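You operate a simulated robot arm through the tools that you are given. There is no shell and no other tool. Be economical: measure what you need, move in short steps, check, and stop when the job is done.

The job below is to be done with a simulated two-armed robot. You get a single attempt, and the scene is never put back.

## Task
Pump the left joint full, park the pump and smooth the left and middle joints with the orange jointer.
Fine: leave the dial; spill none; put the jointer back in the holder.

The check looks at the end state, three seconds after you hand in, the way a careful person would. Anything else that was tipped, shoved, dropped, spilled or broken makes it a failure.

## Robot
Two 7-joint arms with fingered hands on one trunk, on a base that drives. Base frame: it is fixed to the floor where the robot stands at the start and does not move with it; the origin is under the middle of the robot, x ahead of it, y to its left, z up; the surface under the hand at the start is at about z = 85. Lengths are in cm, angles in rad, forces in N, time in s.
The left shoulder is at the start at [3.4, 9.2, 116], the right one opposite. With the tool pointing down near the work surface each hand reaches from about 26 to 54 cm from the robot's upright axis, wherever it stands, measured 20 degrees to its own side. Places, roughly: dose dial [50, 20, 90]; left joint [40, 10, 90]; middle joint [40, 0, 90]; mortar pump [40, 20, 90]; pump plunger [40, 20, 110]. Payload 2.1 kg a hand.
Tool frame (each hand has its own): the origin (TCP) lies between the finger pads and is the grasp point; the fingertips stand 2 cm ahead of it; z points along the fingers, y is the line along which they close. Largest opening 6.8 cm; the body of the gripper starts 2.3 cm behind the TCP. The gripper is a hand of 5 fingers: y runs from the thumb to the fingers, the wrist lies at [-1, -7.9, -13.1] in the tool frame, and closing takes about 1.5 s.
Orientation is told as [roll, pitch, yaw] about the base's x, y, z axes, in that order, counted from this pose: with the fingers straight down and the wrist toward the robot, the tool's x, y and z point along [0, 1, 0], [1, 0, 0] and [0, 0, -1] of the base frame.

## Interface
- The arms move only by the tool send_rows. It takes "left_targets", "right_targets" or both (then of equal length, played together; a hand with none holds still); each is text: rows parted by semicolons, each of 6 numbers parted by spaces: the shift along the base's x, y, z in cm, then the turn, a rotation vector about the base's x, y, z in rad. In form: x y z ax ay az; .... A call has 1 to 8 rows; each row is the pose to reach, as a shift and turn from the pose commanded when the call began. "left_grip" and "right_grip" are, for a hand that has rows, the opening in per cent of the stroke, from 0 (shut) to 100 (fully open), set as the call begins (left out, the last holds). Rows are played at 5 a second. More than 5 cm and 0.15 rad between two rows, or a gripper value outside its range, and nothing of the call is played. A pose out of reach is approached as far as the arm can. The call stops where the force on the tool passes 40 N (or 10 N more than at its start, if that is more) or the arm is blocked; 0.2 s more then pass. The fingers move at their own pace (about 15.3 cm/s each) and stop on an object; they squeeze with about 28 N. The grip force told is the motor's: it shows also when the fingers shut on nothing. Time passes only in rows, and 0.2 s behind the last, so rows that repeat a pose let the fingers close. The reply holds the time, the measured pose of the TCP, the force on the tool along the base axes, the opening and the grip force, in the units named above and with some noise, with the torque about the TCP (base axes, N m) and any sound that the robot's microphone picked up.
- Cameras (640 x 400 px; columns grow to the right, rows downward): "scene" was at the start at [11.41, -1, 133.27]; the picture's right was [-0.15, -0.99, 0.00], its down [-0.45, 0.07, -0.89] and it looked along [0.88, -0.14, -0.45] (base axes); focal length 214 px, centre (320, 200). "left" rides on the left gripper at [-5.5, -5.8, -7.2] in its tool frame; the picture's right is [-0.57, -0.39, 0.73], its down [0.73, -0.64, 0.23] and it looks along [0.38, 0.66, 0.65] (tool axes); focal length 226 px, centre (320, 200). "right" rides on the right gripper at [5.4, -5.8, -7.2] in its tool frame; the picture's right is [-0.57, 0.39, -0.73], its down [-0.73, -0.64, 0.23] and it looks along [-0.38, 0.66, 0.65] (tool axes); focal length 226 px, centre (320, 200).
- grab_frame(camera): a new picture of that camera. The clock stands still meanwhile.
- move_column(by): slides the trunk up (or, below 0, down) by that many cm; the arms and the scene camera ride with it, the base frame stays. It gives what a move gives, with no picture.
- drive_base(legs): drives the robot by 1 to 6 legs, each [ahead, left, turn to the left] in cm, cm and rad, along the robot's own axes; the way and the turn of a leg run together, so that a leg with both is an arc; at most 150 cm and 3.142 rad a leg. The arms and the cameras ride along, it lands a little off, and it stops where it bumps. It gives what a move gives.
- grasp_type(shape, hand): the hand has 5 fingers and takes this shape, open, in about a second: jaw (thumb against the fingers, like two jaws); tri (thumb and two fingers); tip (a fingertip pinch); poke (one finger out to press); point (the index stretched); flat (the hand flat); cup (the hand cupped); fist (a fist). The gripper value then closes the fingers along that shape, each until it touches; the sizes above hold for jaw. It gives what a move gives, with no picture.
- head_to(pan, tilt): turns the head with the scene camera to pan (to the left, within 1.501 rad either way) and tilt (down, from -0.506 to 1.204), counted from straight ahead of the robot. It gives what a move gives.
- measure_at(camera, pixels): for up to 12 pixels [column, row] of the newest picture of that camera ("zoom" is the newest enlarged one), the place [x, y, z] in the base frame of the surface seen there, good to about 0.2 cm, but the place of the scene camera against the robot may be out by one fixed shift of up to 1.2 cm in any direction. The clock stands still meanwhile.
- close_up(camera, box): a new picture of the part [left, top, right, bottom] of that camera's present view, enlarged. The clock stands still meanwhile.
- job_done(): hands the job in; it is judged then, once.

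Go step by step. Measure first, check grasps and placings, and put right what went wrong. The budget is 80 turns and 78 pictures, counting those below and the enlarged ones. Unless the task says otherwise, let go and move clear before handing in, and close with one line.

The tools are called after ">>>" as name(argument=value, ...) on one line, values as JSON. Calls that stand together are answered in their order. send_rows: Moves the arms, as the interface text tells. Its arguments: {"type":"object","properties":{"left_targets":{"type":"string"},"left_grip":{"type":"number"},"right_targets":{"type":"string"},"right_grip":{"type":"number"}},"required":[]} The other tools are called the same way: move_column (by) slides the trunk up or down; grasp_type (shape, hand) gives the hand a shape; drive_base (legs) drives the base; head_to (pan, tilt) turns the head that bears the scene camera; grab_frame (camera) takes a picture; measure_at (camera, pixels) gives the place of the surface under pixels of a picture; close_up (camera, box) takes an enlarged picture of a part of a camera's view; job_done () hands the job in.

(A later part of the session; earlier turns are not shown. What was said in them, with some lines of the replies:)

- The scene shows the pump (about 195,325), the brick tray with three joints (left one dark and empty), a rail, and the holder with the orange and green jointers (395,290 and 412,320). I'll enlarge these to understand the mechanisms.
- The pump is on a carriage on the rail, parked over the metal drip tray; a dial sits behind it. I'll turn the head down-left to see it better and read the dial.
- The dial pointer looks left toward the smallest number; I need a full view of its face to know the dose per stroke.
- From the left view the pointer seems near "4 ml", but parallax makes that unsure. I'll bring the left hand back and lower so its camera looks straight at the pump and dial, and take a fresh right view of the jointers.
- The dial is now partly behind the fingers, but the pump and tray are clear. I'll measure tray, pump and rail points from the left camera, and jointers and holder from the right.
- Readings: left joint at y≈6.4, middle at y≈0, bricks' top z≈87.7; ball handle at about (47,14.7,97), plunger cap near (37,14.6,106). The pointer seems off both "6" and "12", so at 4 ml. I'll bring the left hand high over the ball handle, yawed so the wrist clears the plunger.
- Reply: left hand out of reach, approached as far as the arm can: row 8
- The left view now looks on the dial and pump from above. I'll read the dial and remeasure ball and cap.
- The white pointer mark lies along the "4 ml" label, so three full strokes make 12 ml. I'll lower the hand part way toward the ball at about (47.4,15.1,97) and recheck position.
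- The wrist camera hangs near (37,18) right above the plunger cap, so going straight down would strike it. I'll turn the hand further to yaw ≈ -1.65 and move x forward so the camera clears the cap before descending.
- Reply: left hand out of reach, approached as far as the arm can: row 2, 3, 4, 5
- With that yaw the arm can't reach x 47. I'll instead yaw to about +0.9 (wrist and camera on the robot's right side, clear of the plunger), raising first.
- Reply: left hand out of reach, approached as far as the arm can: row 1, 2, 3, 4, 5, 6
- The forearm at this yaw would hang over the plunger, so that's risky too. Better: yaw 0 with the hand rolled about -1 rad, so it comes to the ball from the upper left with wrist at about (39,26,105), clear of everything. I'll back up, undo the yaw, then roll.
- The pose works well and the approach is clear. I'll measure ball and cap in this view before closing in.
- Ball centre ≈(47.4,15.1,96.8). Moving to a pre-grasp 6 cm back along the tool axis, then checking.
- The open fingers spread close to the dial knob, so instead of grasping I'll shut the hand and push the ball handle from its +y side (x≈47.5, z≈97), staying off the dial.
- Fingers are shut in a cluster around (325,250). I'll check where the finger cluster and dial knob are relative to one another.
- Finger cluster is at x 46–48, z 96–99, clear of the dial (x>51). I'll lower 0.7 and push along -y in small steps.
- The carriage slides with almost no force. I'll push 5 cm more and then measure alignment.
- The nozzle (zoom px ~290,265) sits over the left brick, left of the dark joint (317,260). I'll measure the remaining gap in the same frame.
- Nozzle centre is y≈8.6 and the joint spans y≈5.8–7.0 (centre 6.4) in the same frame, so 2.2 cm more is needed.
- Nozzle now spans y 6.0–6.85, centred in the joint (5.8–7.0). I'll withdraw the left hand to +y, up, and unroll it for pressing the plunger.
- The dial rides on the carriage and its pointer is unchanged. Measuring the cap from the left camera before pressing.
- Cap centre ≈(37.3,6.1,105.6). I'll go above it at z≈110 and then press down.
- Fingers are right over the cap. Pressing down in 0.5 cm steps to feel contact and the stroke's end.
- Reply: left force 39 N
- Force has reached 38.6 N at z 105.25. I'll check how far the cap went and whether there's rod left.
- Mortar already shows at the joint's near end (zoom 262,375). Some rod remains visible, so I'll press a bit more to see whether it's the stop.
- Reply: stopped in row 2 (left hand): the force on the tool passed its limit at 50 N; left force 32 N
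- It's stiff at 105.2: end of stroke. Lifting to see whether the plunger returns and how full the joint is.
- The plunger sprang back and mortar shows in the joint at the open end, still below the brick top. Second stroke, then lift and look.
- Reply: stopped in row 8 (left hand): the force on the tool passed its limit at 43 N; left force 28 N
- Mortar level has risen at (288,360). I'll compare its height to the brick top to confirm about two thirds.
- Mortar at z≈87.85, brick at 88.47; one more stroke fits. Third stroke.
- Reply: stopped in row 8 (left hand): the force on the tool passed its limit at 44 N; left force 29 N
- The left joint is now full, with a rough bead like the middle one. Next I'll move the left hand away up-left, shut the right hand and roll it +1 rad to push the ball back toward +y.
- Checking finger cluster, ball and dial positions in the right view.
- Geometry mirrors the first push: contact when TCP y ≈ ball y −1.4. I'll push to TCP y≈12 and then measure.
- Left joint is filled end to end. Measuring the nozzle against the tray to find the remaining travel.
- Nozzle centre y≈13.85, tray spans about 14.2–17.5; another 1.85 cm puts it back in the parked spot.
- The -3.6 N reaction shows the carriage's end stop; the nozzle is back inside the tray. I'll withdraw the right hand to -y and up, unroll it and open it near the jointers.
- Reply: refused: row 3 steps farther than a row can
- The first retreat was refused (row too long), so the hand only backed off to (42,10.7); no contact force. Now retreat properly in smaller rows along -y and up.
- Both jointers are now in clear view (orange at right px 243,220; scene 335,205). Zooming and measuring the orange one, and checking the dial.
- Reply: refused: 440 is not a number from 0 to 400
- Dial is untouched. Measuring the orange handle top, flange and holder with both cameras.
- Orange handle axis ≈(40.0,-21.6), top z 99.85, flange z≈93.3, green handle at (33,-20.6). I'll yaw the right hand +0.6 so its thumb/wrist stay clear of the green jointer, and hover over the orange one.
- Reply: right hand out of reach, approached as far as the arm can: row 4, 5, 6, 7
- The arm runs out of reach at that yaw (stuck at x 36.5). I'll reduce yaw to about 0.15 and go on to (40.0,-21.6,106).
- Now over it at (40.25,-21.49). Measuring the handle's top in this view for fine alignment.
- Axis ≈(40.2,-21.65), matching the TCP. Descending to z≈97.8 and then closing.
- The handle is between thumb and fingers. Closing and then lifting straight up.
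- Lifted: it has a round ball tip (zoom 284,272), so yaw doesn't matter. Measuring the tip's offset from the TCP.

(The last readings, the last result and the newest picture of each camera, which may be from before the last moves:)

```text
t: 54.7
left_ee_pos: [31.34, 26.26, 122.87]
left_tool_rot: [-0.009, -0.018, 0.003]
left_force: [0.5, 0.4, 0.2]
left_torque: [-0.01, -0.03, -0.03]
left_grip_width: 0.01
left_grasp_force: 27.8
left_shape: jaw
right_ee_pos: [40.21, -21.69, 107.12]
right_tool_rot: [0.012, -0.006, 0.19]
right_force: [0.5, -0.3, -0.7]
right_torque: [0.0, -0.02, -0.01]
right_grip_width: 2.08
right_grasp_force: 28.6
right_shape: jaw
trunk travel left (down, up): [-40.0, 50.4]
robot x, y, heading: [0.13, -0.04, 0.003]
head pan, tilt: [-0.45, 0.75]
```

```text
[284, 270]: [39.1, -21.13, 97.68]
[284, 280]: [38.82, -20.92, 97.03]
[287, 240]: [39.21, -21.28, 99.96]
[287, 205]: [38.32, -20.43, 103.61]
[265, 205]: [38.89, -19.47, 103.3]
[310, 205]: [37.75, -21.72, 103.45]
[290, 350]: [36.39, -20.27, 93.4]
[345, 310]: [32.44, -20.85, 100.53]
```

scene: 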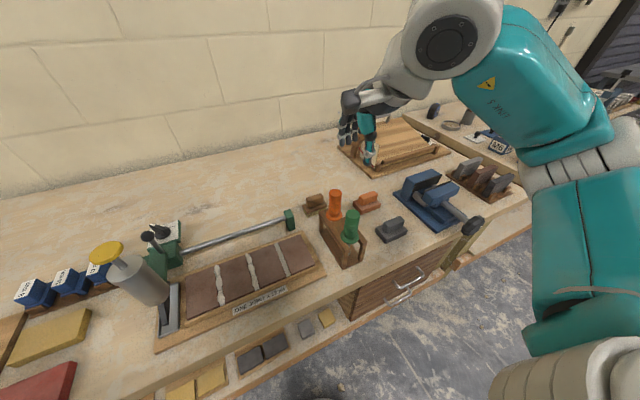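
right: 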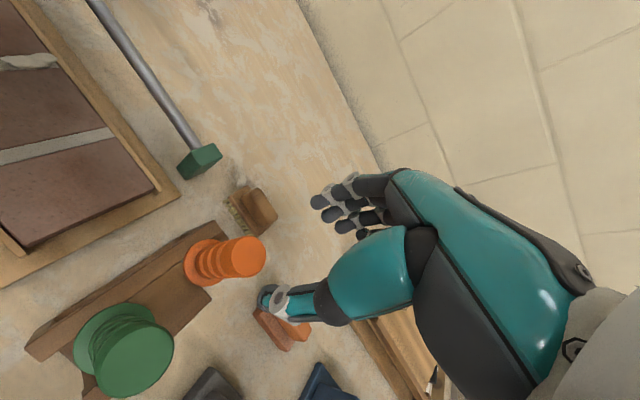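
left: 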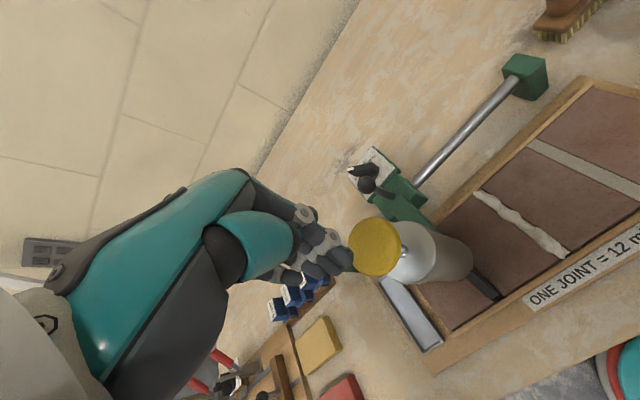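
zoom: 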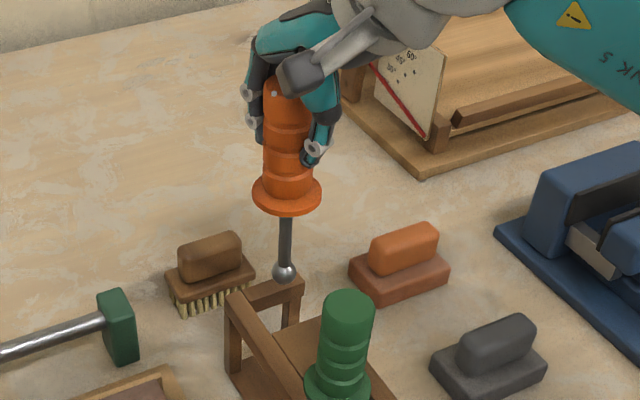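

Tip bottom is about 11.1 cm below the TCP. I'll carry it at this height over to the left joint (y≈6.2) and look.

>>> send_rows(right_targets="0 2 0 0 0 0; -0.3 6 0 0 0 0; -0.7 10.5 0 0 0 0; -1 15 0 0 0 0; -1.3 19.5 0 0 0 0; -1.6 24 0 0 0 0; -2 27.9 0 0 0 0; -2 27.9 -3 0 0 0")

>>> head_to(pan=0.1, tilt=0.75)

>>> close_up(camera="right", box=[60, 180, 320, 360])

>>> close_up(camera="scene", box=[280, 160, 420, 300])

```text
t: 56.5
left_ee_pos: [31.34, 26.28, 122.91]
left_tool_rot: [-0.009, -0.019, 0.003]
left_force: [-0.4, -0.5, 0.0]
left_torque: [-0.01, -0.01, 0.0]
left_grip_width: 0.01
left_grasp_force: 28.1
left_shape: jaw
right_ee_pos: [37.97, 6.41, 104.48]
right_tool_rot: [0.012, -0.005, 0.19]
right_force: [0.6, -0.1, -0.9]
right_torque: [0.0, -0.01, 0.0]
right_grip_width: 2.09
right_grasp_force: 27.9
right_shape: jaw
trunk travel left (down, up): [-40.0, 50.4]
robot x, y, heading: [-0.13, 0.3, -0.002]
head pan, tilt: [-0.45, 0.75]
```

```text
t: 57.5
left_ee_pos: [31.4, 26.32, 122.76]
left_tool_rot: [-0.008, -0.02, 0.003]
left_force: [0.2, -0.2, 0.0]
left_torque: [-0.02, -0.01, 0.0]
left_grip_width: 0.0
left_grasp_force: 27.5
left_shape: jaw
right_ee_pos: [38.09, 6.26, 104.38]
right_tool_rot: [0.01, -0.005, 0.189]
right_force: [0.4, 0.2, -0.7]
right_torque: [0.0, -0.01, -0.04]
right_grip_width: 2.09
right_grasp_force: 27.6
right_shape: jaw
trunk travel left (down, up): [-40.0, 50.4]
robot x, y, heading: [0.37, -0.28, -0.001]
head pan, tilt: [0.099, 0.75]
```

```text
2.22 times, centred on (190, 270) of right
```

zoom: 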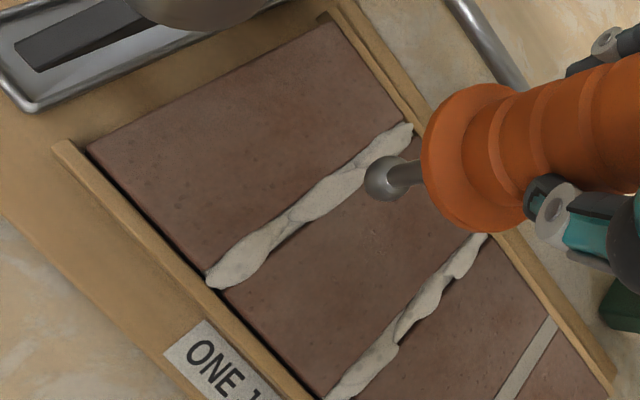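

```text
2.86 times, centred on (350, 230) of scene
```

zoom: 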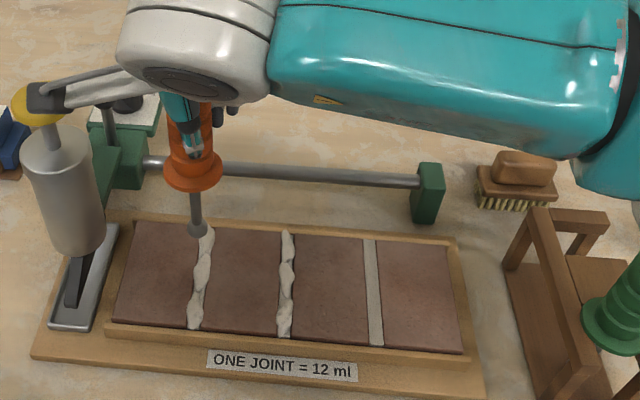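

Clear view: ball tip at (385,178) zoom-right, left bead from (215,278) to (405,130). I'll measure tip and joint ends from the right camera... the newest zoom is the scene one, so I use full-frame pixels.

>>> measure_at(camera="right", pixels=[[218, 260], [143, 303], [229, 240], [182, 276], [160, 292], [205, 255], [150, 270], [200, 290], [221, 349], [270, 293], [245, 322], [240, 315]])

>>> measure_at(camera="zoom", pixels=[[196, 229], [196, 235], [208, 235], [195, 325], [205, 265], [287, 238], [286, 330], [288, 280], [150, 300], [240, 300], [372, 300], [372, 245]])

```text
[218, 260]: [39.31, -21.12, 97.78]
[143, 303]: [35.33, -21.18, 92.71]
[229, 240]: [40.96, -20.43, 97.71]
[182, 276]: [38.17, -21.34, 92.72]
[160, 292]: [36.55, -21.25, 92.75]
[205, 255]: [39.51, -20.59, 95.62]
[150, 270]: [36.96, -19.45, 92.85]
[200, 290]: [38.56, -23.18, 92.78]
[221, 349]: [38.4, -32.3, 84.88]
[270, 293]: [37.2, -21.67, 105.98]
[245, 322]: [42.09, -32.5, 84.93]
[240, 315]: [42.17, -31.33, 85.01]
```

```text
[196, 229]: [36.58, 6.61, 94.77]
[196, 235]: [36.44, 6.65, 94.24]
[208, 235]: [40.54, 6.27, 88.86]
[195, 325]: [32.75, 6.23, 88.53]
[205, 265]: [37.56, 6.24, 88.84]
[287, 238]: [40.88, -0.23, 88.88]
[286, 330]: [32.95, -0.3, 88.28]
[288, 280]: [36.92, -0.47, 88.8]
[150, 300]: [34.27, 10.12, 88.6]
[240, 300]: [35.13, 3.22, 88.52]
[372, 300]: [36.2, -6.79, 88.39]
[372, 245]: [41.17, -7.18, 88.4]
```

In scene frame the ball is at y≈6.63 and the left joint centre ≈6.35, so TCP y should be ≈6.0 (left) and ≈-0.68 (middle). I'll yaw a little more so the wrist camera stays away from the plunger, go to the near end and lower to just above contact.

>>> send_rows(right_targets="-1.5 -0.15 -0.5 0 0 0.12; -3 -0.3 -1.5 0 0 0.25; -3.6 -0.3 -3 0 0 0.25; -3.6 -0.3 -4.5 0 0 0.25; -3.6 -0.3 -5.1 0 0 0.25; -3.6 -0.3 -5.1 0 0 0.25")

>>> close_up(camera="scene", box=[290, 200, 400, 290])

>>> measure_at(camera="zoom", pixels=[[160, 300], [170, 300], [180, 300], [160, 285], [170, 285], [170, 310], [150, 300], [120, 280], [230, 280]])

```text
t: 58.9
left_ee_pos: [31.45, 26.24, 122.86]
left_tool_rot: [-0.009, -0.021, 0.003]
left_force: [-0.2, 0.5, -0.1]
left_torque: [-0.01, 0.0, 0.03]
left_grip_width: 0.0
left_grasp_force: 28.0
left_shape: jaw
right_ee_pos: [34.67, 6.02, 99.28]
right_tool_rot: [0.012, -0.007, 0.44]
right_force: [0.9, 0.0, 7.8]
right_torque: [0.01, -0.07, -0.06]
right_grip_width: 2.09
right_grasp_force: 27.8
right_shape: jaw
trunk travel left (down, up): [-40.0, 50.4]
robot x, y, heading: [0.27, 0.25, 0.001]
head pan, tilt: [0.099, 0.75]
```

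```text
4.44 times, centred on (345, 245) of scene
```

zoom: 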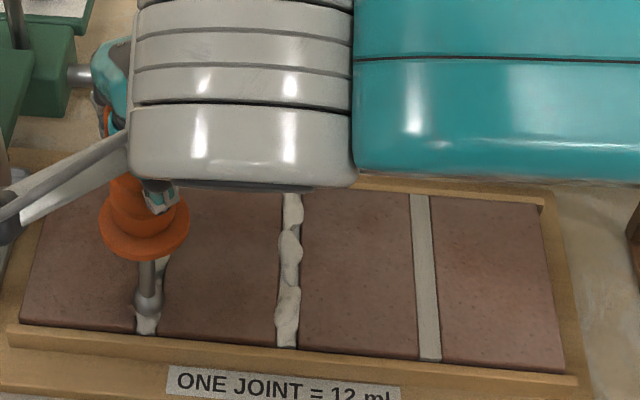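

```text
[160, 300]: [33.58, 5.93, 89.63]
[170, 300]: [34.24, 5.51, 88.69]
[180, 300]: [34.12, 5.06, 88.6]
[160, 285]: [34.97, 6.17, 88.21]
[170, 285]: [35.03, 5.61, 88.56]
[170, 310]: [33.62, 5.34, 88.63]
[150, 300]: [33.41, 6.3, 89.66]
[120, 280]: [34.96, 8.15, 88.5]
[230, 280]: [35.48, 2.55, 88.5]
```

The tip is in contact (7.8 N), centred on the joint (ball y≈6.3). Now I'll stroke to the near end and then along to the far end.

>>> send_rows(right_targets="-0.4 0 0 0 0 0; -0.8 0 0 0 0 0; -1.1 0 0 0 0 0; -0.5 0 0 0 0 0; 0.3 0 0 0 0 0; 1.1 0 0 0 0 0; 2 0 0 0 0 0; 2.9 0 0 0 0 0")

>>> send_rows(right_targets="0.8 0 0 0 0 0; 1.6 0 0 0 0 0; 2.4 0 0 0 0 0; 3.1 0 0 0 0 0; 3.7 0 0 0 0 0; 4.2 0 0 0 0 0; 4.2 0 0 0 0 0")

>>> close_up(camera="scene", box=[290, 200, 400, 290])

```text
t: 60.7
left_ee_pos: [31.32, 26.22, 122.78]
left_tool_rot: [-0.008, -0.02, 0.005]
left_force: [0.3, -0.2, -0.8]
left_torque: [0.0, 0.0, 0.04]
left_grip_width: 0.0
left_grasp_force: 27.9
left_shape: jaw
right_ee_pos: [37.53, 5.97, 99.15]
right_tool_rot: [0.013, -0.004, 0.442]
right_force: [-0.8, 0.4, -0.5]
right_torque: [0.02, 0.07, 0.0]
right_grip_width: 2.13
right_grasp_force: 28.1
right_shape: jaw
trunk travel left (down, up): [-40.0, 50.4]
robot x, y, heading: [0.04, 0.3, -0.002]
head pan, tilt: [0.099, 0.75]
```

```text
t: 62.3
left_ee_pos: [31.31, 26.28, 122.82]
left_tool_rot: [-0.009, -0.022, 0.002]
left_force: [-0.8, -0.3, -0.6]
left_torque: [0.02, -0.03, 0.0]
left_grip_width: 0.0
left_grasp_force: 27.7
left_shape: jaw
right_ee_pos: [41.65, 5.92, 99.15]
right_tool_rot: [0.013, -0.005, 0.441]
right_force: [-0.9, 0.8, 0.7]
right_torque: [0.0, 0.07, -0.01]
right_grip_width: 2.1
right_grasp_force: 28.2
right_shape: jaw
trunk travel left (down, up): [-40.0, 50.4]
robot x, y, heading: [0.03, 0.01, -0.003]
head pan, tilt: [0.099, 0.75]
```

```text
4.44 times, centred on (345, 245) of scene
```

zoom: 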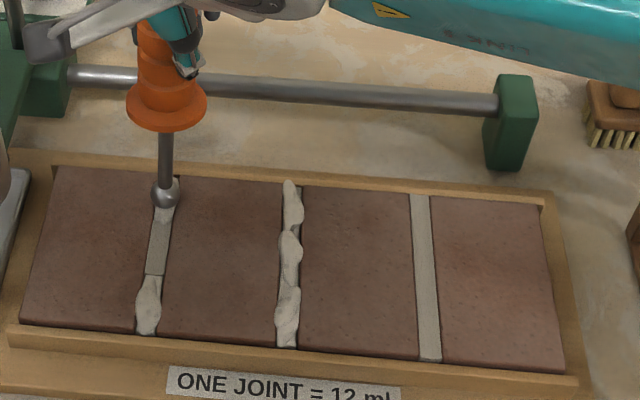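

The pass smoothed from mid to the far end, but the near third (zoom 148,305) is still lumpy. I'll go a little further to the far lip, press 0.15 deeper, and stroke back all the way to the near end.

>>> send_rows(right_targets="0.4 0 -0.1 0 0 0; 0.6 0 -0.15 0 0 0; 0 0 -0.15 0 0 0; -0.9 0 -0.15 0 0 0; -1.8 0 -0.15 0 0 0; -2.7 0 -0.15 0 0 0; -3.6 0 -0.15 0 0 0; -4.5 0 -0.15 0 0 0")

>>> send_rows(right_targets="-0.7 0 0 0 0 0; -1.4 0 0 0 0 0; -2.1 0 0 0 0 0; -2.7 0 0 0 0 0; -3.2 0 0 0 0 0; -3.7 0 0 0 0 0; -4.1 0 0 0 0 0; -4.1 0 0 0 0 0")

>>> close_up(camera="scene", box=[290, 200, 400, 290])

```text
t: 64.1
left_ee_pos: [31.3, 26.22, 122.81]
left_tool_rot: [-0.009, -0.017, 0.004]
left_force: [-0.7, 0.4, 0.2]
left_torque: [-0.01, 0.01, 0.01]
left_grip_width: 0.0
left_grasp_force: 27.7
left_shape: jaw
right_ee_pos: [37.16, 5.98, 99.03]
right_tool_rot: [0.012, -0.007, 0.439]
right_force: [2.9, 3.7, 6.6]
right_torque: [0.37, -0.6, 0.1]
right_grip_width: 2.14
right_grasp_force: 28.1
right_shape: jaw
trunk travel left (down, up): [-40.0, 50.4]
robot x, y, heading: [0.16, 0.34, 0.0]
head pan, tilt: [0.099, 0.75]
```

```text
t: 65.9
left_ee_pos: [31.37, 26.34, 122.83]
left_tool_rot: [-0.008, -0.021, 0.003]
left_force: [0.8, 1.2, 0.0]
left_torque: [0.0, 0.02, 0.03]
left_grip_width: 0.01
left_grasp_force: 28.2
left_shape: jaw
right_ee_pos: [33.07, 6.03, 98.99]
right_tool_rot: [0.011, -0.004, 0.443]
right_force: [4.2, 2.8, 7.0]
right_torque: [0.44, -0.67, 0.13]
right_grip_width: 2.15
right_grasp_force: 28.7
right_shape: jaw
trunk travel left (down, up): [-40.0, 50.4]
robot x, y, heading: [0.02, -0.01, -0.002]
head pan, tilt: [0.099, 0.75]
```

```text
4.44 times, centred on (345, 245) of scene
```

zoom: 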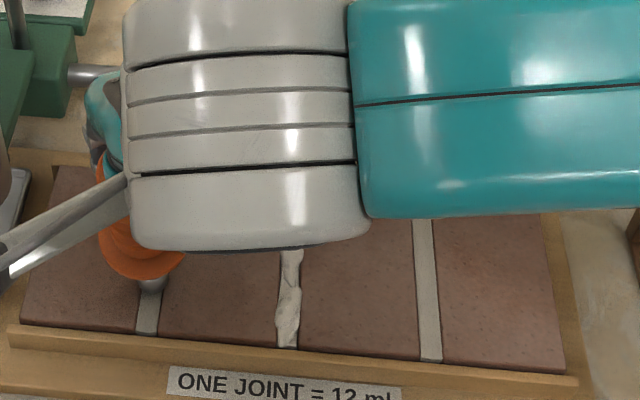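

The left joint is now smooth to its near end. A side force of +3 N says the tip sat slightly to -y, so for the middle joint I'll use a shift of -6.55: lift, cross, lower, then stroke forward and back.

>>> send_rows(right_targets="0 0 1 0 0 0; 0 0 2.5 0 0 0; 0 -3.3 2.5 0 0 0; 0 -6.55 2.5 0 0 0; 0 -6.55 2.5 0 0 0; 0 -6.55 1.2 0 0 0; 0 -6.55 0.4 0 0 0; 0 -6.55 0 0 0 0")

>>> close_up(camera="scene", box=[290, 200, 400, 290])

```text
t: 67.7
left_ee_pos: [31.29, 26.26, 122.89]
left_tool_rot: [-0.008, -0.021, 0.003]
left_force: [0.1, 0.5, -0.1]
left_torque: [0.04, 0.02, -0.02]
left_grip_width: 0.02
left_grasp_force: 27.8
left_shape: jaw
right_ee_pos: [33.0, -0.42, 99.28]
right_tool_rot: [0.013, -0.008, 0.442]
right_force: [0.6, 0.1, 17.3]
right_torque: [-0.02, -0.11, -0.04]
right_grip_width: 2.16
right_grasp_force: 28.0
right_shape: jaw
trunk travel left (down, up): [-40.0, 50.4]
robot x, y, heading: [0.36, 0.03, 0.003]
head pan, tilt: [0.099, 0.75]
```

```text
4.44 times, centred on (345, 245) of scene
```

zoom: 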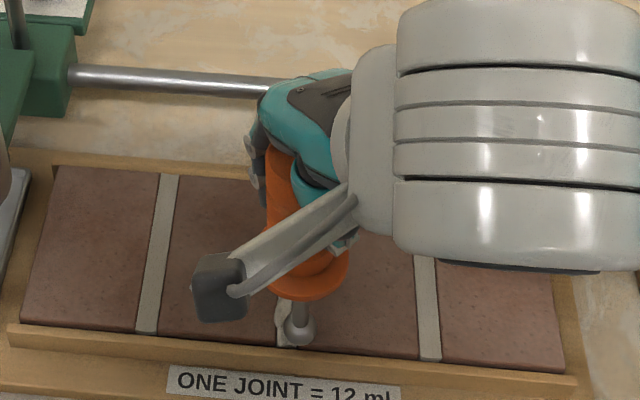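

The left joint matches the finished right one. The ball (300,328) now seems right of the middle joint's line (≈287); measuring before dragging.

>>> measure_at(camera="zoom", pixels=[[298, 325], [305, 325], [292, 330], [280, 335], [284, 315], [286, 342], [298, 338], [147, 300], [428, 300]])

```text
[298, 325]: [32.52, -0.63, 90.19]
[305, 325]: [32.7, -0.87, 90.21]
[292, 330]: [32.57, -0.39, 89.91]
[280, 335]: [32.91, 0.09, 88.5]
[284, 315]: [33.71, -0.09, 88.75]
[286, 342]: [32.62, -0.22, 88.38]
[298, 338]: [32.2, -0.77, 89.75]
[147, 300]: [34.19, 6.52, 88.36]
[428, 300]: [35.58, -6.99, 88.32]
```

Ball centre y≈-0.65 against joint centre ≈-0.3: lift 1 cm, shift +0.35, lower, and begin the forward stroke.

>>> send_rows(right_targets="0 0 1 0 0 0; 0 0.35 1 0 0 0; 0 0.35 0.2 0 0 0; -0.2 0.35 -0.1 0 0 0; 0.3 0.35 -0.1 0 0 0; 1 0.35 -0.1 0 0 0; 1.8 0.35 -0.1 0 0 0; 2.6 0.35 -0.1 0 0 0")

>>> send_rows(right_targets="0.9 0 0 0 0 0; 1.8 0 0 0 0 0; 2.7 0 0 0 0 0; 3.6 0 0 0 0 0; 4.5 0 0 0 0 0; 5.4 0 0 0 0 0; 6.1 0 0 0 0 0; 6.5 0 0 0 0 0")

>>> close_up(camera="scene", box=[290, 200, 400, 290])

```text
t: 69.5
left_ee_pos: [31.35, 26.2, 122.92]
left_tool_rot: [-0.009, -0.021, 0.003]
left_force: [0.0, -0.8, 0.4]
left_torque: [0.02, -0.01, 0.04]
left_grip_width: 0.0
left_grasp_force: 28.0
left_shape: jaw
right_ee_pos: [35.7, -0.19, 98.75]
right_tool_rot: [0.013, -0.004, 0.442]
right_force: [-1.1, 0.5, 0.8]
right_torque: [0.01, 0.14, 0.01]
right_grip_width: 1.98
right_grasp_force: 28.1
right_shape: jaw
trunk travel left (down, up): [-40.0, 50.4]
robot x, y, heading: [-0.06, -0.09, -0.001]
head pan, tilt: [0.099, 0.75]
```

```text
t: 71.3
left_ee_pos: [31.36, 26.34, 122.75]
left_tool_rot: [-0.009, -0.021, 0.003]
left_force: [-0.2, 0.2, 0.2]
left_torque: [0.0, 0.02, 0.01]
left_grip_width: 0.02
left_grasp_force: 28.0
left_shape: jaw
right_ee_pos: [42.16, -0.19, 99.0]
right_tool_rot: [0.015, -0.005, 0.441]
right_force: [0.1, -0.6, -0.9]
right_torque: [0.04, 0.05, -0.02]
right_grip_width: 1.99
right_grasp_force: 28.2
right_shape: jaw
trunk travel left (down, up): [-40.0, 50.4]
robot x, y, heading: [0.4, -0.02, -0.005]
head pan, tilt: [0.099, 0.75]
```

```text
4.44 times, centred on (345, 245) of scene
```

zoom: 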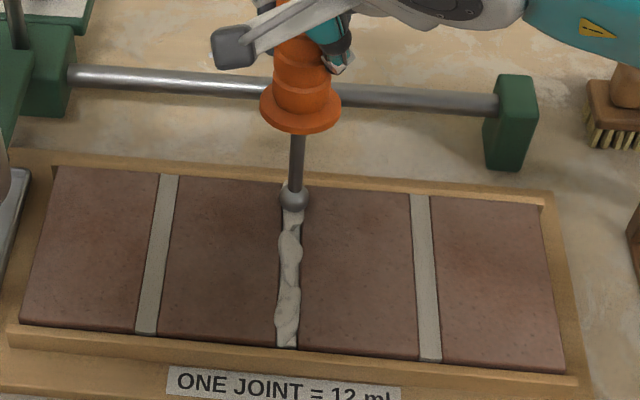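

The middle joint is still rough: the tool slid up in the grip a little so the pass had no pressure. I'll lower in small steps to feel contact here at the far end.

>>> send_rows(right_targets="0.1 -0.05 -0.15 0 0 0; 0.1 -0.05 -0.3 0 0 0; 0.1 -0.05 -0.4 0 0 0; 0.1 -0.05 -0.4 0 0 0")

```text
t: 72.3
left_ee_pos: [31.26, 26.28, 122.93]
left_tool_rot: [-0.01, -0.021, 0.003]
left_force: [0.3, 0.6, -0.6]
left_torque: [0.0, -0.02, -0.01]
left_grip_width: 0.0
left_grasp_force: 27.1
left_shape: jaw
right_ee_pos: [42.33, -0.13, 98.69]
right_tool_rot: [0.013, -0.009, 0.439]
right_force: [4.2, 1.1, 20.5]
right_torque: [0.03, -0.12, -0.07]
right_grip_width: 2.06
right_grasp_force: 28.0
right_shape: jaw
trunk travel left (down, up): [-40.0, 50.4]
robot x, y, heading: [0.38, 0.13, 0.001]
head pan, tilt: [0.099, 0.75]
```

Contact now at 20 N. Raising a hair (0.1) and stroking back to the near end.

>>> send_rows(right_targets="-0.3 0 0.1 0 0 0; -1.1 0 0.1 0 0 0; -2 0 0.05 0 0 0; -2.9 0 0 0 0 0; -3.8 0 0 0 0 0; -4.7 0 0 0 0 0; -5.4 0 0 0 0 0")

>>> send_rows(right_targets="-0.7 0 0 0 0 0; -1.4 0 0 0 0 0; -2.1 0 0 0 0 0; -2.8 0 0 0 0 0; -3.4 0 0 0 0 0; -3.9 0 0 0 0 0; -4.1 0 0 0 0 0")

>>> close_up(camera="scene", box=[290, 200, 400, 290])

```text
t: 73.9
left_ee_pos: [31.38, 26.38, 122.83]
left_tool_rot: [-0.008, -0.02, 0.004]
left_force: [0.2, -0.6, -0.4]
left_torque: [-0.02, -0.01, 0.0]
left_grip_width: 0.01
left_grasp_force: 28.0
left_shape: jaw
right_ee_pos: [36.9, -0.2, 98.44]
right_tool_rot: [0.013, -0.004, 0.441]
right_force: [5.2, 6.8, 8.7]
right_torque: [0.63, -0.79, 0.27]
right_grip_width: 2.04
right_grasp_force: 27.9
right_shape: jaw
trunk travel left (down, up): [-40.0, 50.4]
robot x, y, heading: [0.08, 0.36, 0.004]
head pan, tilt: [0.099, 0.75]
```

```text
t: 75.5
left_ee_pos: [31.31, 26.35, 122.77]
left_tool_rot: [-0.008, -0.021, 0.001]
left_force: [0.6, -0.7, -0.1]
left_torque: [0.0, -0.02, 0.01]
left_grip_width: 0.0
left_grasp_force: 28.1
left_shape: jaw
right_ee_pos: [32.76, -0.34, 98.59]
right_tool_rot: [0.012, -0.002, 0.44]
right_force: [0.6, 0.3, 0.9]
right_torque: [-0.06, -0.09, 0.03]
right_grip_width: 1.64
right_grasp_force: 28.7
right_shape: jaw
trunk travel left (down, up): [-40.0, 50.4]
robot x, y, heading: [0.17, -0.09, -0.0]
head pan, tilt: [0.099, 0.75]
```

```text
4.44 times, centred on (345, 245) of scene
```

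zoom: 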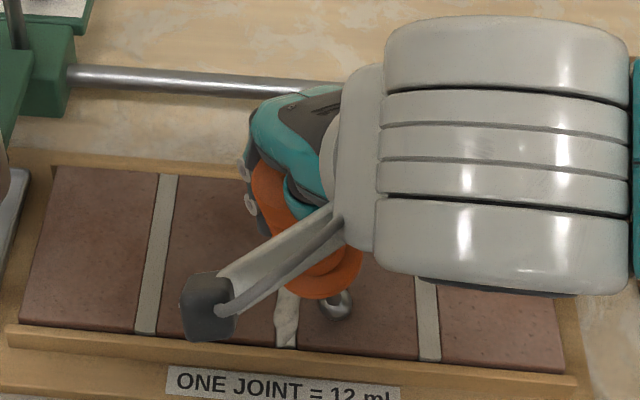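

The tool has pivoted in the grip (ball at 337,305, right of the handle), because at this yaw the drag force can swing it about the finger line. I'll lift, go toward the far end and yaw back to 0 (then drag along x can't pivot it), and look at the tilt and joint.

>>> send_rows(right_targets="0 0 1.5 0 0 0; 0 0 3.5 0 0 0; 2 0 3.5 0 0 -0.12; 4 0 3.5 0 0 -0.24; 6 0 3.5 0 0 -0.36; 7.5 0 3.5 0 0 -0.44; 7.5 0 3.5 0 0 -0.44")

>>> close_up(camera="scene", box=[290, 170, 400, 290])

>>> measure_at(camera="zoom", pixels=[[330, 155], [330, 165], [325, 140], [320, 130], [300, 120], [340, 120], [310, 110], [300, 60], [290, 240], [295, 300]])

```text
t: 77.1
left_ee_pos: [31.35, 26.21, 122.85]
left_tool_rot: [-0.006, -0.019, 0.003]
left_force: [0.8, 0.3, 0.0]
left_torque: [0.03, 0.03, 0.0]
left_grip_width: 0.0
left_grasp_force: 27.6
left_shape: jaw
right_ee_pos: [40.56, -0.34, 102.0]
right_tool_rot: [0.013, -0.005, 0.0]
right_force: [0.3, -1.3, -0.8]
right_torque: [0.01, -0.02, -0.01]
right_grip_width: 1.5
right_grasp_force: 28.3
right_shape: jaw
trunk travel left (down, up): [-40.0, 50.4]
robot x, y, heading: [-0.15, 0.32, 0.001]
head pan, tilt: [0.099, 0.75]
```

```text
3.33 times, centred on (345, 230) of scene
```

zoom: 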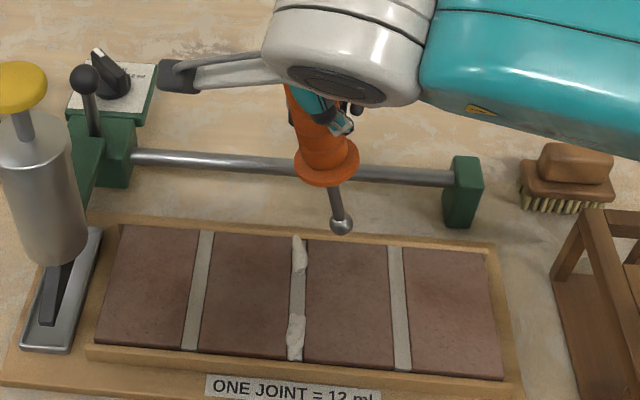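

```text
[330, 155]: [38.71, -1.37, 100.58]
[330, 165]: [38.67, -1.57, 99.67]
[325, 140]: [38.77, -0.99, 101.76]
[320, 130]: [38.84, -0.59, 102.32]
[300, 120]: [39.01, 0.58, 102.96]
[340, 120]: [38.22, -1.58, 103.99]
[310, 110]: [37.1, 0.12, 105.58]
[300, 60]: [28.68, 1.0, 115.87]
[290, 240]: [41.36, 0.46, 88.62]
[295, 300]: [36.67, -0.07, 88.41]
```

The left joint is fine; the middle one is smooth in the centre with lumps left at the far (299,255) and near (295,335) ends. Measuring the tool's tilt.

>>> measure_at(camera="zoom", pixels=[[341, 222], [341, 229], [336, 205], [331, 190], [327, 180], [296, 165], [358, 165], [327, 160], [318, 120], [297, 238], [291, 355], [300, 275]])

```text
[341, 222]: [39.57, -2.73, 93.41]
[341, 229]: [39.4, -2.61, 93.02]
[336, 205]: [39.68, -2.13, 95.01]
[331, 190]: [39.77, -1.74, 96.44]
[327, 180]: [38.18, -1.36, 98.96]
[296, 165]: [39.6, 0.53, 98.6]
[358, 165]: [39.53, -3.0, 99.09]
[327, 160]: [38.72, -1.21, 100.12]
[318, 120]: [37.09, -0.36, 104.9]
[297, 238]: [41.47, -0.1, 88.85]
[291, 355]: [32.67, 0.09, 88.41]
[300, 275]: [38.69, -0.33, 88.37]
```

The tilt is a pure roll of about 0.27 rad, with the ball ~10 cm below the TCP. I'll roll the hand +0.27 to stand the tool upright, set y≈-0.55, lower near contact at the far end and check once.

>>> send_rows(right_targets="0 0 0 0.13 0 0; 0 -0.2 0 0.27 0 0; 0.6 -0.2 -1 0.27 0 0; 0.6 -0.2 -2.2 0.27 0 0; 0.6 -0.2 -2.8 0.27 0 0; 0.6 -0.2 -2.8 0.27 0 0")

>>> close_up(camera="scene", box=[290, 170, 400, 290])

>>> measure_at(camera="zoom", pixels=[[299, 235], [299, 228], [299, 242], [305, 235], [293, 235], [301, 210], [305, 190], [297, 262]])

```text
t: 78.5
left_ee_pos: [31.34, 26.39, 122.85]
left_tool_rot: [-0.009, -0.021, 0.003]
left_force: [0.1, -0.3, -0.4]
left_torque: [0.0, -0.01, 0.0]
left_grip_width: 0.0
left_grasp_force: 28.7
left_shape: jaw
right_ee_pos: [40.91, -0.42, 99.16]
right_tool_rot: [0.283, -0.004, 0.001]
right_force: [0.6, 0.8, -1.5]
right_torque: [0.01, -0.03, 0.02]
right_grip_width: 1.52
right_grasp_force: 28.4
right_shape: jaw
trunk travel left (down, up): [-40.0, 50.4]
robot x, y, heading: [0.17, 0.04, -0.005]
head pan, tilt: [0.099, 0.75]
```

```text
3.33 times, centred on (345, 230) of scene
```

zoom: 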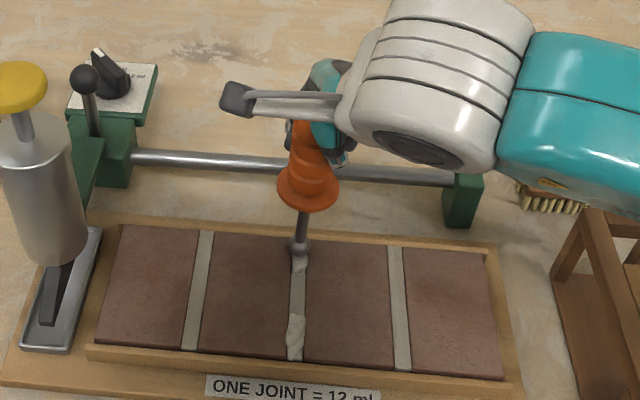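

```text
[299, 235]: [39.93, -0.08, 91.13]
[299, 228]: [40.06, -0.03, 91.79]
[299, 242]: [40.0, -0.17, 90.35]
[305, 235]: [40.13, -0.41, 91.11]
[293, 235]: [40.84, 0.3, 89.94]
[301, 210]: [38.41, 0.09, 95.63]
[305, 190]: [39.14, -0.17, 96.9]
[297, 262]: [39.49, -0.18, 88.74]
```

Tool is upright, tip over the joint (y≈-0.15). I'll go 0.7 farther, lower till contact.

>>> send_rows(right_targets="0.5 -0.1 -0.5 0 0 0; 0.6 -0.1 -1 0 0 0; 0.6 -0.1 -1.2 0 0 0; 0.6 -0.1 -1.35 0 0 0; 0.6 -0.1 -1.35 0 0 0")

```text
t: 79.4
left_ee_pos: [31.33, 26.29, 122.85]
left_tool_rot: [-0.009, -0.022, 0.004]
left_force: [-0.4, -0.7, -0.5]
left_torque: [0.0, 0.03, -0.05]
left_grip_width: 0.01
left_grasp_force: 28.1
left_shape: jaw
right_ee_pos: [41.61, -0.41, 98.59]
right_tool_rot: [0.291, -0.017, 0.0]
right_force: [1.4, -1.8, 22.7]
right_torque: [-0.16, -0.07, -0.06]
right_grip_width: 1.62
right_grasp_force: 28.3
right_shape: jaw
trunk travel left (down, up): [-40.0, 50.4]
robot x, y, heading: [-0.09, -0.46, 0.0]
head pan, tilt: [0.099, 0.75]
stopped in row 4 (right hand): the force on the tool passed its limit at 42 N (the readings are from after the stop); the commanded pose is now the measured one
```

Firm contact at z 98.6. I'll relieve it slightly and stroke back to the near end.

>>> send_rows(right_targets="0 0 0.1 0 0 0; -0.6 0 0.05 0 0 0; -1.3 0 0 0 0 0; -2.1 0 0 0 0 0; -2.9 0 -0.05 0 0 0; -3.7 0 -0.1 0 0 0")

```text
t: 80.8
left_ee_pos: [31.33, 26.25, 122.98]
left_tool_rot: [-0.011, -0.02, 0.005]
left_force: [0.4, 0.4, -0.2]
left_torque: [-0.01, 0.0, 0.0]
left_grip_width: 0.02
left_grasp_force: 28.3
left_shape: jaw
right_ee_pos: [37.84, -0.54, 98.08]
right_tool_rot: [0.285, -0.013, 0.001]
right_force: [6.2, 2.8, 27.6]
right_torque: [0.24, -1.39, 0.06]
right_grip_width: 1.99
right_grasp_force: 27.8
right_shape: jaw
trunk travel left (down, up): [-40.0, 50.4]
robot x, y, heading: [0.15, 0.55, 0.001]
head pan, tilt: [0.099, 0.75]
```

Good pressure (27 N, 6 N drag). Easing 0.15 and continuing to the near end.

>>> send_rows(right_targets="-0.4 0 0.15 0 0 0; -1.2 0 0.15 0 0 0; -2 0 0.15 0 0 0; -2.8 0 0.15 0 0 0; -3.5 0 0.15 0 0 0; -4.2 0 0.15 0 0 0; -4.8 0 0.15 0 0 0; -4.8 0 0.15 0 0 0")

>>> send_rows(right_targets="0 0 1.5 0 0 0; 0 0 3.5 0 0 0; 2 0 5 0 0 0; 4.5 0 6 0 0 0; 7 0 7 0 0 0; 7 0 7 0 0 0")

>>> close_up(camera="scene", box=[290, 160, 400, 290])

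```text
t: 82.6
left_ee_pos: [31.31, 26.18, 122.76]
left_tool_rot: [-0.008, -0.017, 0.006]
left_force: [0.2, -0.3, 0.3]
left_torque: [0.01, 0.04, 0.01]
left_grip_width: 0.02
left_grasp_force: 28.1
left_shape: jaw
right_ee_pos: [33.06, -0.45, 98.29]
right_tool_rot: [0.286, -0.012, -0.001]
right_force: [7.5, 2.6, 11.2]
right_torque: [0.23, -1.02, 0.16]
right_grip_width: 1.91
right_grasp_force: 27.5
right_shape: jaw
trunk travel left (down, up): [-40.0, 50.4]
robot x, y, heading: [0.27, -0.11, 0.004]
head pan, tilt: [0.099, 0.75]
```

```text
t: 84.0
left_ee_pos: [31.55, 26.33, 122.81]
left_tool_rot: [-0.008, -0.02, 0.003]
left_force: [0.7, -0.2, -0.4]
left_torque: [0.0, 0.0, 0.0]
left_grip_width: 0.0
left_grasp_force: 28.1
left_shape: jaw
right_ee_pos: [40.25, -0.6, 105.32]
right_tool_rot: [0.286, -0.012, 0.0]
right_force: [-0.6, -0.8, -0.3]
right_torque: [-0.01, -0.01, 0.02]
right_grip_width: 1.48
right_grasp_force: 27.8
right_shape: jaw
trunk travel left (down, up): [-40.0, 50.4]
robot x, y, heading: [0.09, -0.2, -0.005]
head pan, tilt: [0.099, 0.75]
```

```text
3.08 times, centred on (345, 225) of scene
```

zoom: 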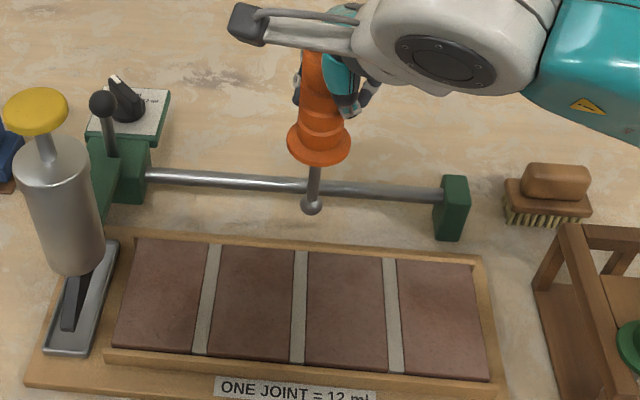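

All three joints are now smooth and even. Measuring tip, shaft and flange to know the tool's offset for returning it.

>>> measure_at(camera="zoom", pixels=[[312, 203], [312, 211], [315, 185], [316, 172], [318, 155], [292, 145], [347, 145], [319, 100], [322, 60]])

```text
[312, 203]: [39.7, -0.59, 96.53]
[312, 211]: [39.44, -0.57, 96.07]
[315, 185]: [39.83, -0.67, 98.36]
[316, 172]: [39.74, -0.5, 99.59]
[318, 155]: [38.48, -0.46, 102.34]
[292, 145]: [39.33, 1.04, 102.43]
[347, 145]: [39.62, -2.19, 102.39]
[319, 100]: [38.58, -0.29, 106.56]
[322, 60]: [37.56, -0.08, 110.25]
```

The tool hangs vertical, axis ≈0.25 cm to -y of the TCP and flange ≈3.6 cm below it. Carrying it back over its slot at axis (40.2,-21.65).

>>> send_rows(right_targets="0 -3 0.5 0 0 0; 0 -6 0.5 0 0 0; 0 -9.5 0.5 0 0 0; 0 -13 0.5 0 0 0; 0 -16 0.5 0 0 0; -0.1 -19 0.5 0 0 0; -0.1 -20.8 0.5 0 0 0; -0.1 -20.8 0.5 0 0 0")

>>> head_to(pan=-0.45, tilt=0.75)

>>> close_up(camera="scene", box=[290, 150, 400, 260])

>>> measure_at(camera="zoom", pixels=[[285, 250], [285, 260], [285, 240], [288, 220], [265, 190], [310, 190], [288, 195], [250, 300], [275, 280], [300, 290], [260, 270]])

```text
t: 85.8
left_ee_pos: [31.5, 26.31, 122.89]
left_tool_rot: [-0.008, -0.02, 0.002]
left_force: [0.6, -0.8, 0.2]
left_torque: [0.02, 0.01, 0.0]
left_grip_width: 0.02
left_grasp_force: 28.2
left_shape: jaw
right_ee_pos: [40.11, -21.22, 105.89]
right_tool_rot: [0.287, -0.012, -0.001]
right_force: [0.3, -0.1, -1.7]
right_torque: [-0.01, -0.01, 0.01]
right_grip_width: 1.45
right_grasp_force: 27.8
right_shape: jaw
trunk travel left (down, up): [-40.0, 50.4]
robot x, y, heading: [-0.2, 0.21, 0.004]
head pan, tilt: [0.099, 0.75]
```

```text
t: 86.8
left_ee_pos: [31.32, 26.31, 122.84]
left_tool_rot: [-0.01, -0.022, 0.003]
left_force: [0.7, 0.0, 0.3]
left_torque: [0.01, 0.0, 0.01]
left_grip_width: 0.0
left_grasp_force: 28.0
left_shape: jaw
right_ee_pos: [40.3, -21.25, 105.84]
right_tool_rot: [0.285, -0.012, -0.001]
right_force: [0.1, -0.3, -1.0]
right_torque: [0.0, 0.0, -0.01]
right_grip_width: 1.47
right_grasp_force: 28.2
right_shape: jaw
trunk travel left (down, up): [-40.0, 50.4]
robot x, y, heading: [-0.15, -0.13, -0.002]
head pan, tilt: [-0.45, 0.75]
```

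```text
3.64 times, centred on (345, 205) of scene
```

zoom: 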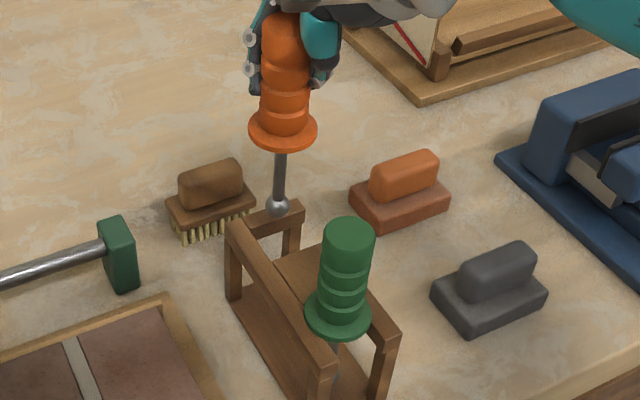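

```text
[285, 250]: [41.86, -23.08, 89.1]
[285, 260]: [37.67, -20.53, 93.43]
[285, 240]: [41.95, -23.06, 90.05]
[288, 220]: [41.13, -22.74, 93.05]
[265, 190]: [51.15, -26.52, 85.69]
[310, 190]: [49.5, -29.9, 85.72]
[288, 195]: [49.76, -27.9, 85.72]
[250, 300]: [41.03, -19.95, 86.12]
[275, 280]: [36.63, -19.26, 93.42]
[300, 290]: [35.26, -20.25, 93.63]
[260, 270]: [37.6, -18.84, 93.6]
```

Hover looks right. Measuring ball, shaft and flange here in the same frame as the original handle readings.

>>> measure_at(camera="zoom", pixels=[[277, 204], [277, 212], [280, 180], [280, 165], [252, 132], [314, 132], [282, 140], [283, 285], [300, 270], [320, 275], [345, 320], [245, 240]])

```text
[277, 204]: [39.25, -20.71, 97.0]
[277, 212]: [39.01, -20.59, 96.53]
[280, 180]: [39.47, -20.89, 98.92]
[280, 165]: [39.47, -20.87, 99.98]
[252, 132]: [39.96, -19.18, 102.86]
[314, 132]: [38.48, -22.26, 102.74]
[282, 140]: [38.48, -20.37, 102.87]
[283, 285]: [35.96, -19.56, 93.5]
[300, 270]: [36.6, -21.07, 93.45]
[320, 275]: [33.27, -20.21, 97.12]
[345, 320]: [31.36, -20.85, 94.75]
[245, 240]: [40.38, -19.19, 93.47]
```

Compared with the readings right after the original lift (shaft 39.21,-21.28), I need dx≈-0.2, dy≈-0.4, and 8.9 cm down. First the correction and halfway down, checking force.

>>> send_rows(right_targets="-0.2 -0.4 0 0 0 0; -0.2 -0.4 -1.2 0 0 0; -0.2 -0.4 -2.2 0 0 0; -0.2 -0.4 -3 0 0 0; -0.2 -0.4 -3.8 0 0 0; -0.2 -0.4 -4.5 0 0 0; -0.2 -0.4 -5 0 0 0")

```text
t: 88.4
left_ee_pos: [31.35, 26.24, 122.9]
left_tool_rot: [-0.008, -0.02, 0.004]
left_force: [-1.3, -0.1, -0.8]
left_torque: [0.0, 0.01, 0.0]
left_grip_width: 0.02
left_grasp_force: 27.8
left_shape: jaw
right_ee_pos: [39.88, -21.8, 100.79]
right_tool_rot: [0.288, -0.012, 0.0]
right_force: [-0.3, 0.5, -2.0]
right_torque: [0.0, 0.04, -0.01]
right_grip_width: 1.45
right_grasp_force: 28.6
right_shape: jaw
trunk travel left (down, up): [-40.0, 50.4]
robot x, y, heading: [-0.0, -0.23, -0.0]
head pan, tilt: [-0.45, 0.75]
```

No contact force with the ball already below the rail top: it's in the slot. Lowering until the flange rests.

>>> send_rows(right_targets="0 0 -1 0 0 0; 0 0 -2 0 0 0; 0 0 -2.9 0 0 0; 0 0 -3.4 0 0 0; 0 0 -3.7 0 0 0; 0 0 -3.9 0 0 0; 0 0 -3.9 0 0 0")

>>> close_up(camera="scene", box=[290, 150, 400, 260])

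```text
t: 90.0
left_ee_pos: [31.33, 26.26, 122.83]
left_tool_rot: [-0.01, -0.019, 0.002]
left_force: [0.9, 0.9, 0.0]
left_torque: [0.03, -0.03, 0.01]
left_grip_width: 0.0
left_grasp_force: 27.7
left_shape: jaw
right_ee_pos: [39.87, -21.68, 97.0]
right_tool_rot: [0.286, -0.012, -0.001]
right_force: [-0.5, -0.2, -0.8]
right_torque: [0.0, -0.02, 0.0]
right_grip_width: 1.43
right_grasp_force: 28.7
right_shape: jaw
trunk travel left (down, up): [-40.0, 50.4]
robot x, y, heading: [0.02, -0.03, -0.003]
head pan, tilt: [-0.45, 0.75]
```

```text
3.64 times, centred on (345, 205) of scene
```

zoom: 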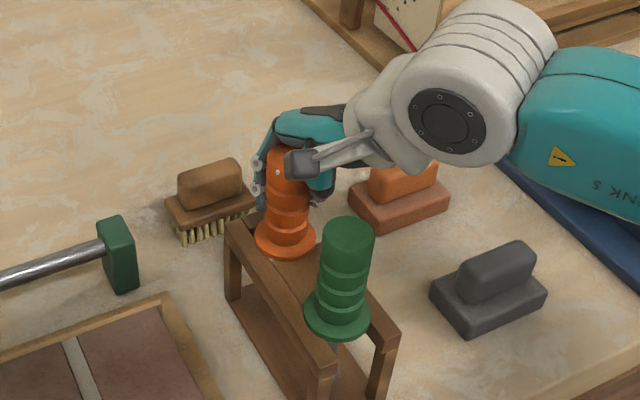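

The flange is about at its original place (zoom 285,240 vs 281,240). Lowering in tiny steps to feel it rest.

>>> send_rows(right_targets="0 0 -0.15 0 0 0; 0 0 -0.3 0 0 0; 0 0 -0.4 0 0 0; 0 0 -0.4 0 0 0")

```text
t: 91.0
left_ee_pos: [31.2, 26.3, 122.95]
left_tool_rot: [-0.008, -0.02, 0.005]
left_force: [-0.6, 0.9, 0.1]
left_torque: [-0.03, -0.05, -0.02]
left_grip_width: 0.01
left_grasp_force: 28.2
left_shape: jaw
right_ee_pos: [39.92, -21.54, 96.67]
right_tool_rot: [0.288, -0.019, -0.002]
right_force: [3.0, -1.7, 31.3]
right_torque: [-0.17, -0.24, -0.01]
right_grip_width: 1.54
right_grasp_force: 27.8
right_shape: jaw
trunk travel left (down, up): [-40.0, 50.4]
robot x, y, heading: [0.59, -0.21, 0.003]
head pan, tilt: [-0.45, 0.75]
```

The flange rests (31 N). Easing off, opening, then withdrawing along the tool axis.

>>> send_rows(right_targets="0 0 0.3 0 0 0; 0 0 0.35 0 0 0")

>>> send_rows(right_targets="0 0 0 0 0 0; 0 0 0 0 0 0; 0 0 0 0 0 0; 0 0 0 0 0 0; 0 0 0 0 0 0", right_grip=65)

>>> send_rows(right_targets="0 -0.3 1 0 0 0; 0 -0.7 2.4 0 0 0; 0 -1.2 4 0 0 0; 0 -1.8 6.5 0 0 0; 0 -2.5 9.5 0 0 0; -1 -3 13 0 0 0; -3 -4 16 0 0 0; -3 -4 18 0 0 0")

>>> grab_frame(camera="scene")

```text
t: 91.6
left_ee_pos: [31.27, 26.29, 122.79]
left_tool_rot: [-0.008, -0.02, 0.003]
left_force: [-0.3, 0.6, 0.3]
left_torque: [0.0, 0.0, -0.03]
left_grip_width: 0.0
left_grasp_force: 27.7
left_shape: jaw
right_ee_pos: [39.85, -21.66, 96.75]
right_tool_rot: [0.286, -0.01, -0.002]
right_force: [4.0, -1.6, 15.0]
right_torque: [-0.02, -0.19, -0.02]
right_grip_width: 1.56
right_grasp_force: 27.8
right_shape: jaw
trunk travel left (down, up): [-40.0, 50.4]
robot x, y, heading: [0.15, -0.08, -0.003]
head pan, tilt: [-0.45, 0.75]
```

```text
t: 92.8
left_ee_pos: [31.32, 26.31, 122.68]
left_tool_rot: [-0.01, -0.019, 0.003]
left_force: [-0.2, -0.4, -0.2]
left_torque: [-0.01, 0.0, 0.0]
left_grip_width: 0.01
left_grasp_force: 27.9
left_shape: jaw
right_ee_pos: [39.84, -21.6, 96.83]
right_tool_rot: [0.286, -0.013, 0.0]
right_force: [-0.1, 0.7, -1.2]
right_torque: [-0.03, 0.01, 0.0]
right_grip_width: 4.42
right_grasp_force: 0.1
right_shape: jaw
trunk travel left (down, up): [-40.0, 50.4]
robot x, y, heading: [0.03, 0.11, 0.001]
head pan, tilt: [-0.45, 0.75]
```

```text
t: 94.6
left_ee_pos: [31.25, 26.25, 122.85]
left_tool_rot: [-0.007, -0.021, 0.004]
left_force: [0.2, -0.6, -0.5]
left_torque: [0.03, 0.02, -0.02]
left_grip_width: 0.0
left_grasp_force: 28.2
left_shape: jaw
right_ee_pos: [36.9, -25.69, 115.0]
right_tool_rot: [0.287, -0.011, -0.002]
right_force: [-0.2, 0.2, 0.4]
right_torque: [0.02, -0.01, -0.01]
right_grip_width: 4.42
right_grasp_force: 0.2
right_shape: jaw
trunk travel left (down, up): [-40.0, 50.4]
robot x, y, heading: [0.21, 0.13, 0.0]
head pan, tilt: [-0.45, 0.75]
```

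```text
1 pictures are left
```

scene: 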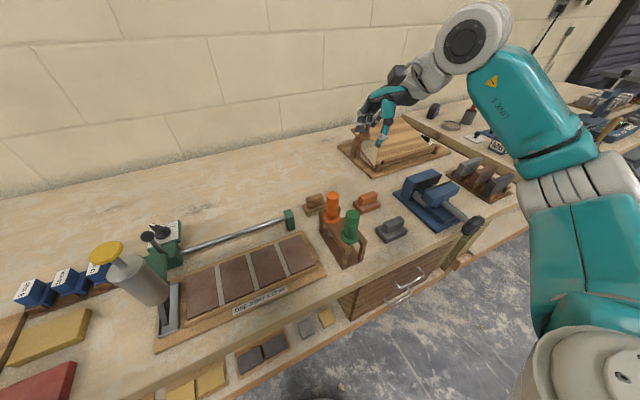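

The orange jointer stands in the holder and the hand is clear. I'll measure it and take the last close-up to confirm it's properly seated.

>>> measure_at(camera="scene", pixels=[[333, 196], [329, 196], [337, 196], [328, 219], [332, 221], [337, 220], [332, 210], [166, 300]])

>>> close_up(camera="scene", box=[290, 175, 400, 275])

```text
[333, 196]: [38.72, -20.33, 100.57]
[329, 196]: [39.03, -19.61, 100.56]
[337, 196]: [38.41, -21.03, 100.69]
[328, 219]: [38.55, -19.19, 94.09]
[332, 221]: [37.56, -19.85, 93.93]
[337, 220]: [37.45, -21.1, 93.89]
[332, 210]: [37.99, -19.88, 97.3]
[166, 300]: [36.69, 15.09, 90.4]
```

```text
4.00 times, centred on (345, 225) of scene
```

zoom: 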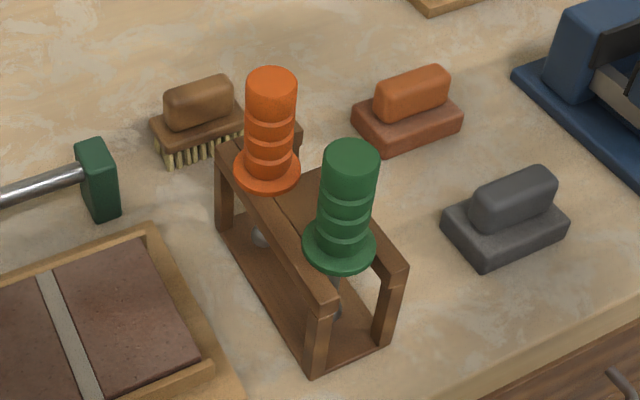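

The jointer is upright in the holder's slot with its flange on the rails (top z 100.57, against 100.53 at the start). Its ball end shows below the left rail, about 1 cm along from where it started. The holder hasn't moved, the pump is parked, all joints are smooth, and both hands are clear, so I'm handing in.

>>> job_done()

```text
The job is handed in.
```

The left joint took three 4 ml strokes (12 ml) and is full. The pump is parked over its tray and the left and middle joints are smooth. The orange jointer is back in its holder, about 1 cm from where it started. I left the dial alone and saw no spills.
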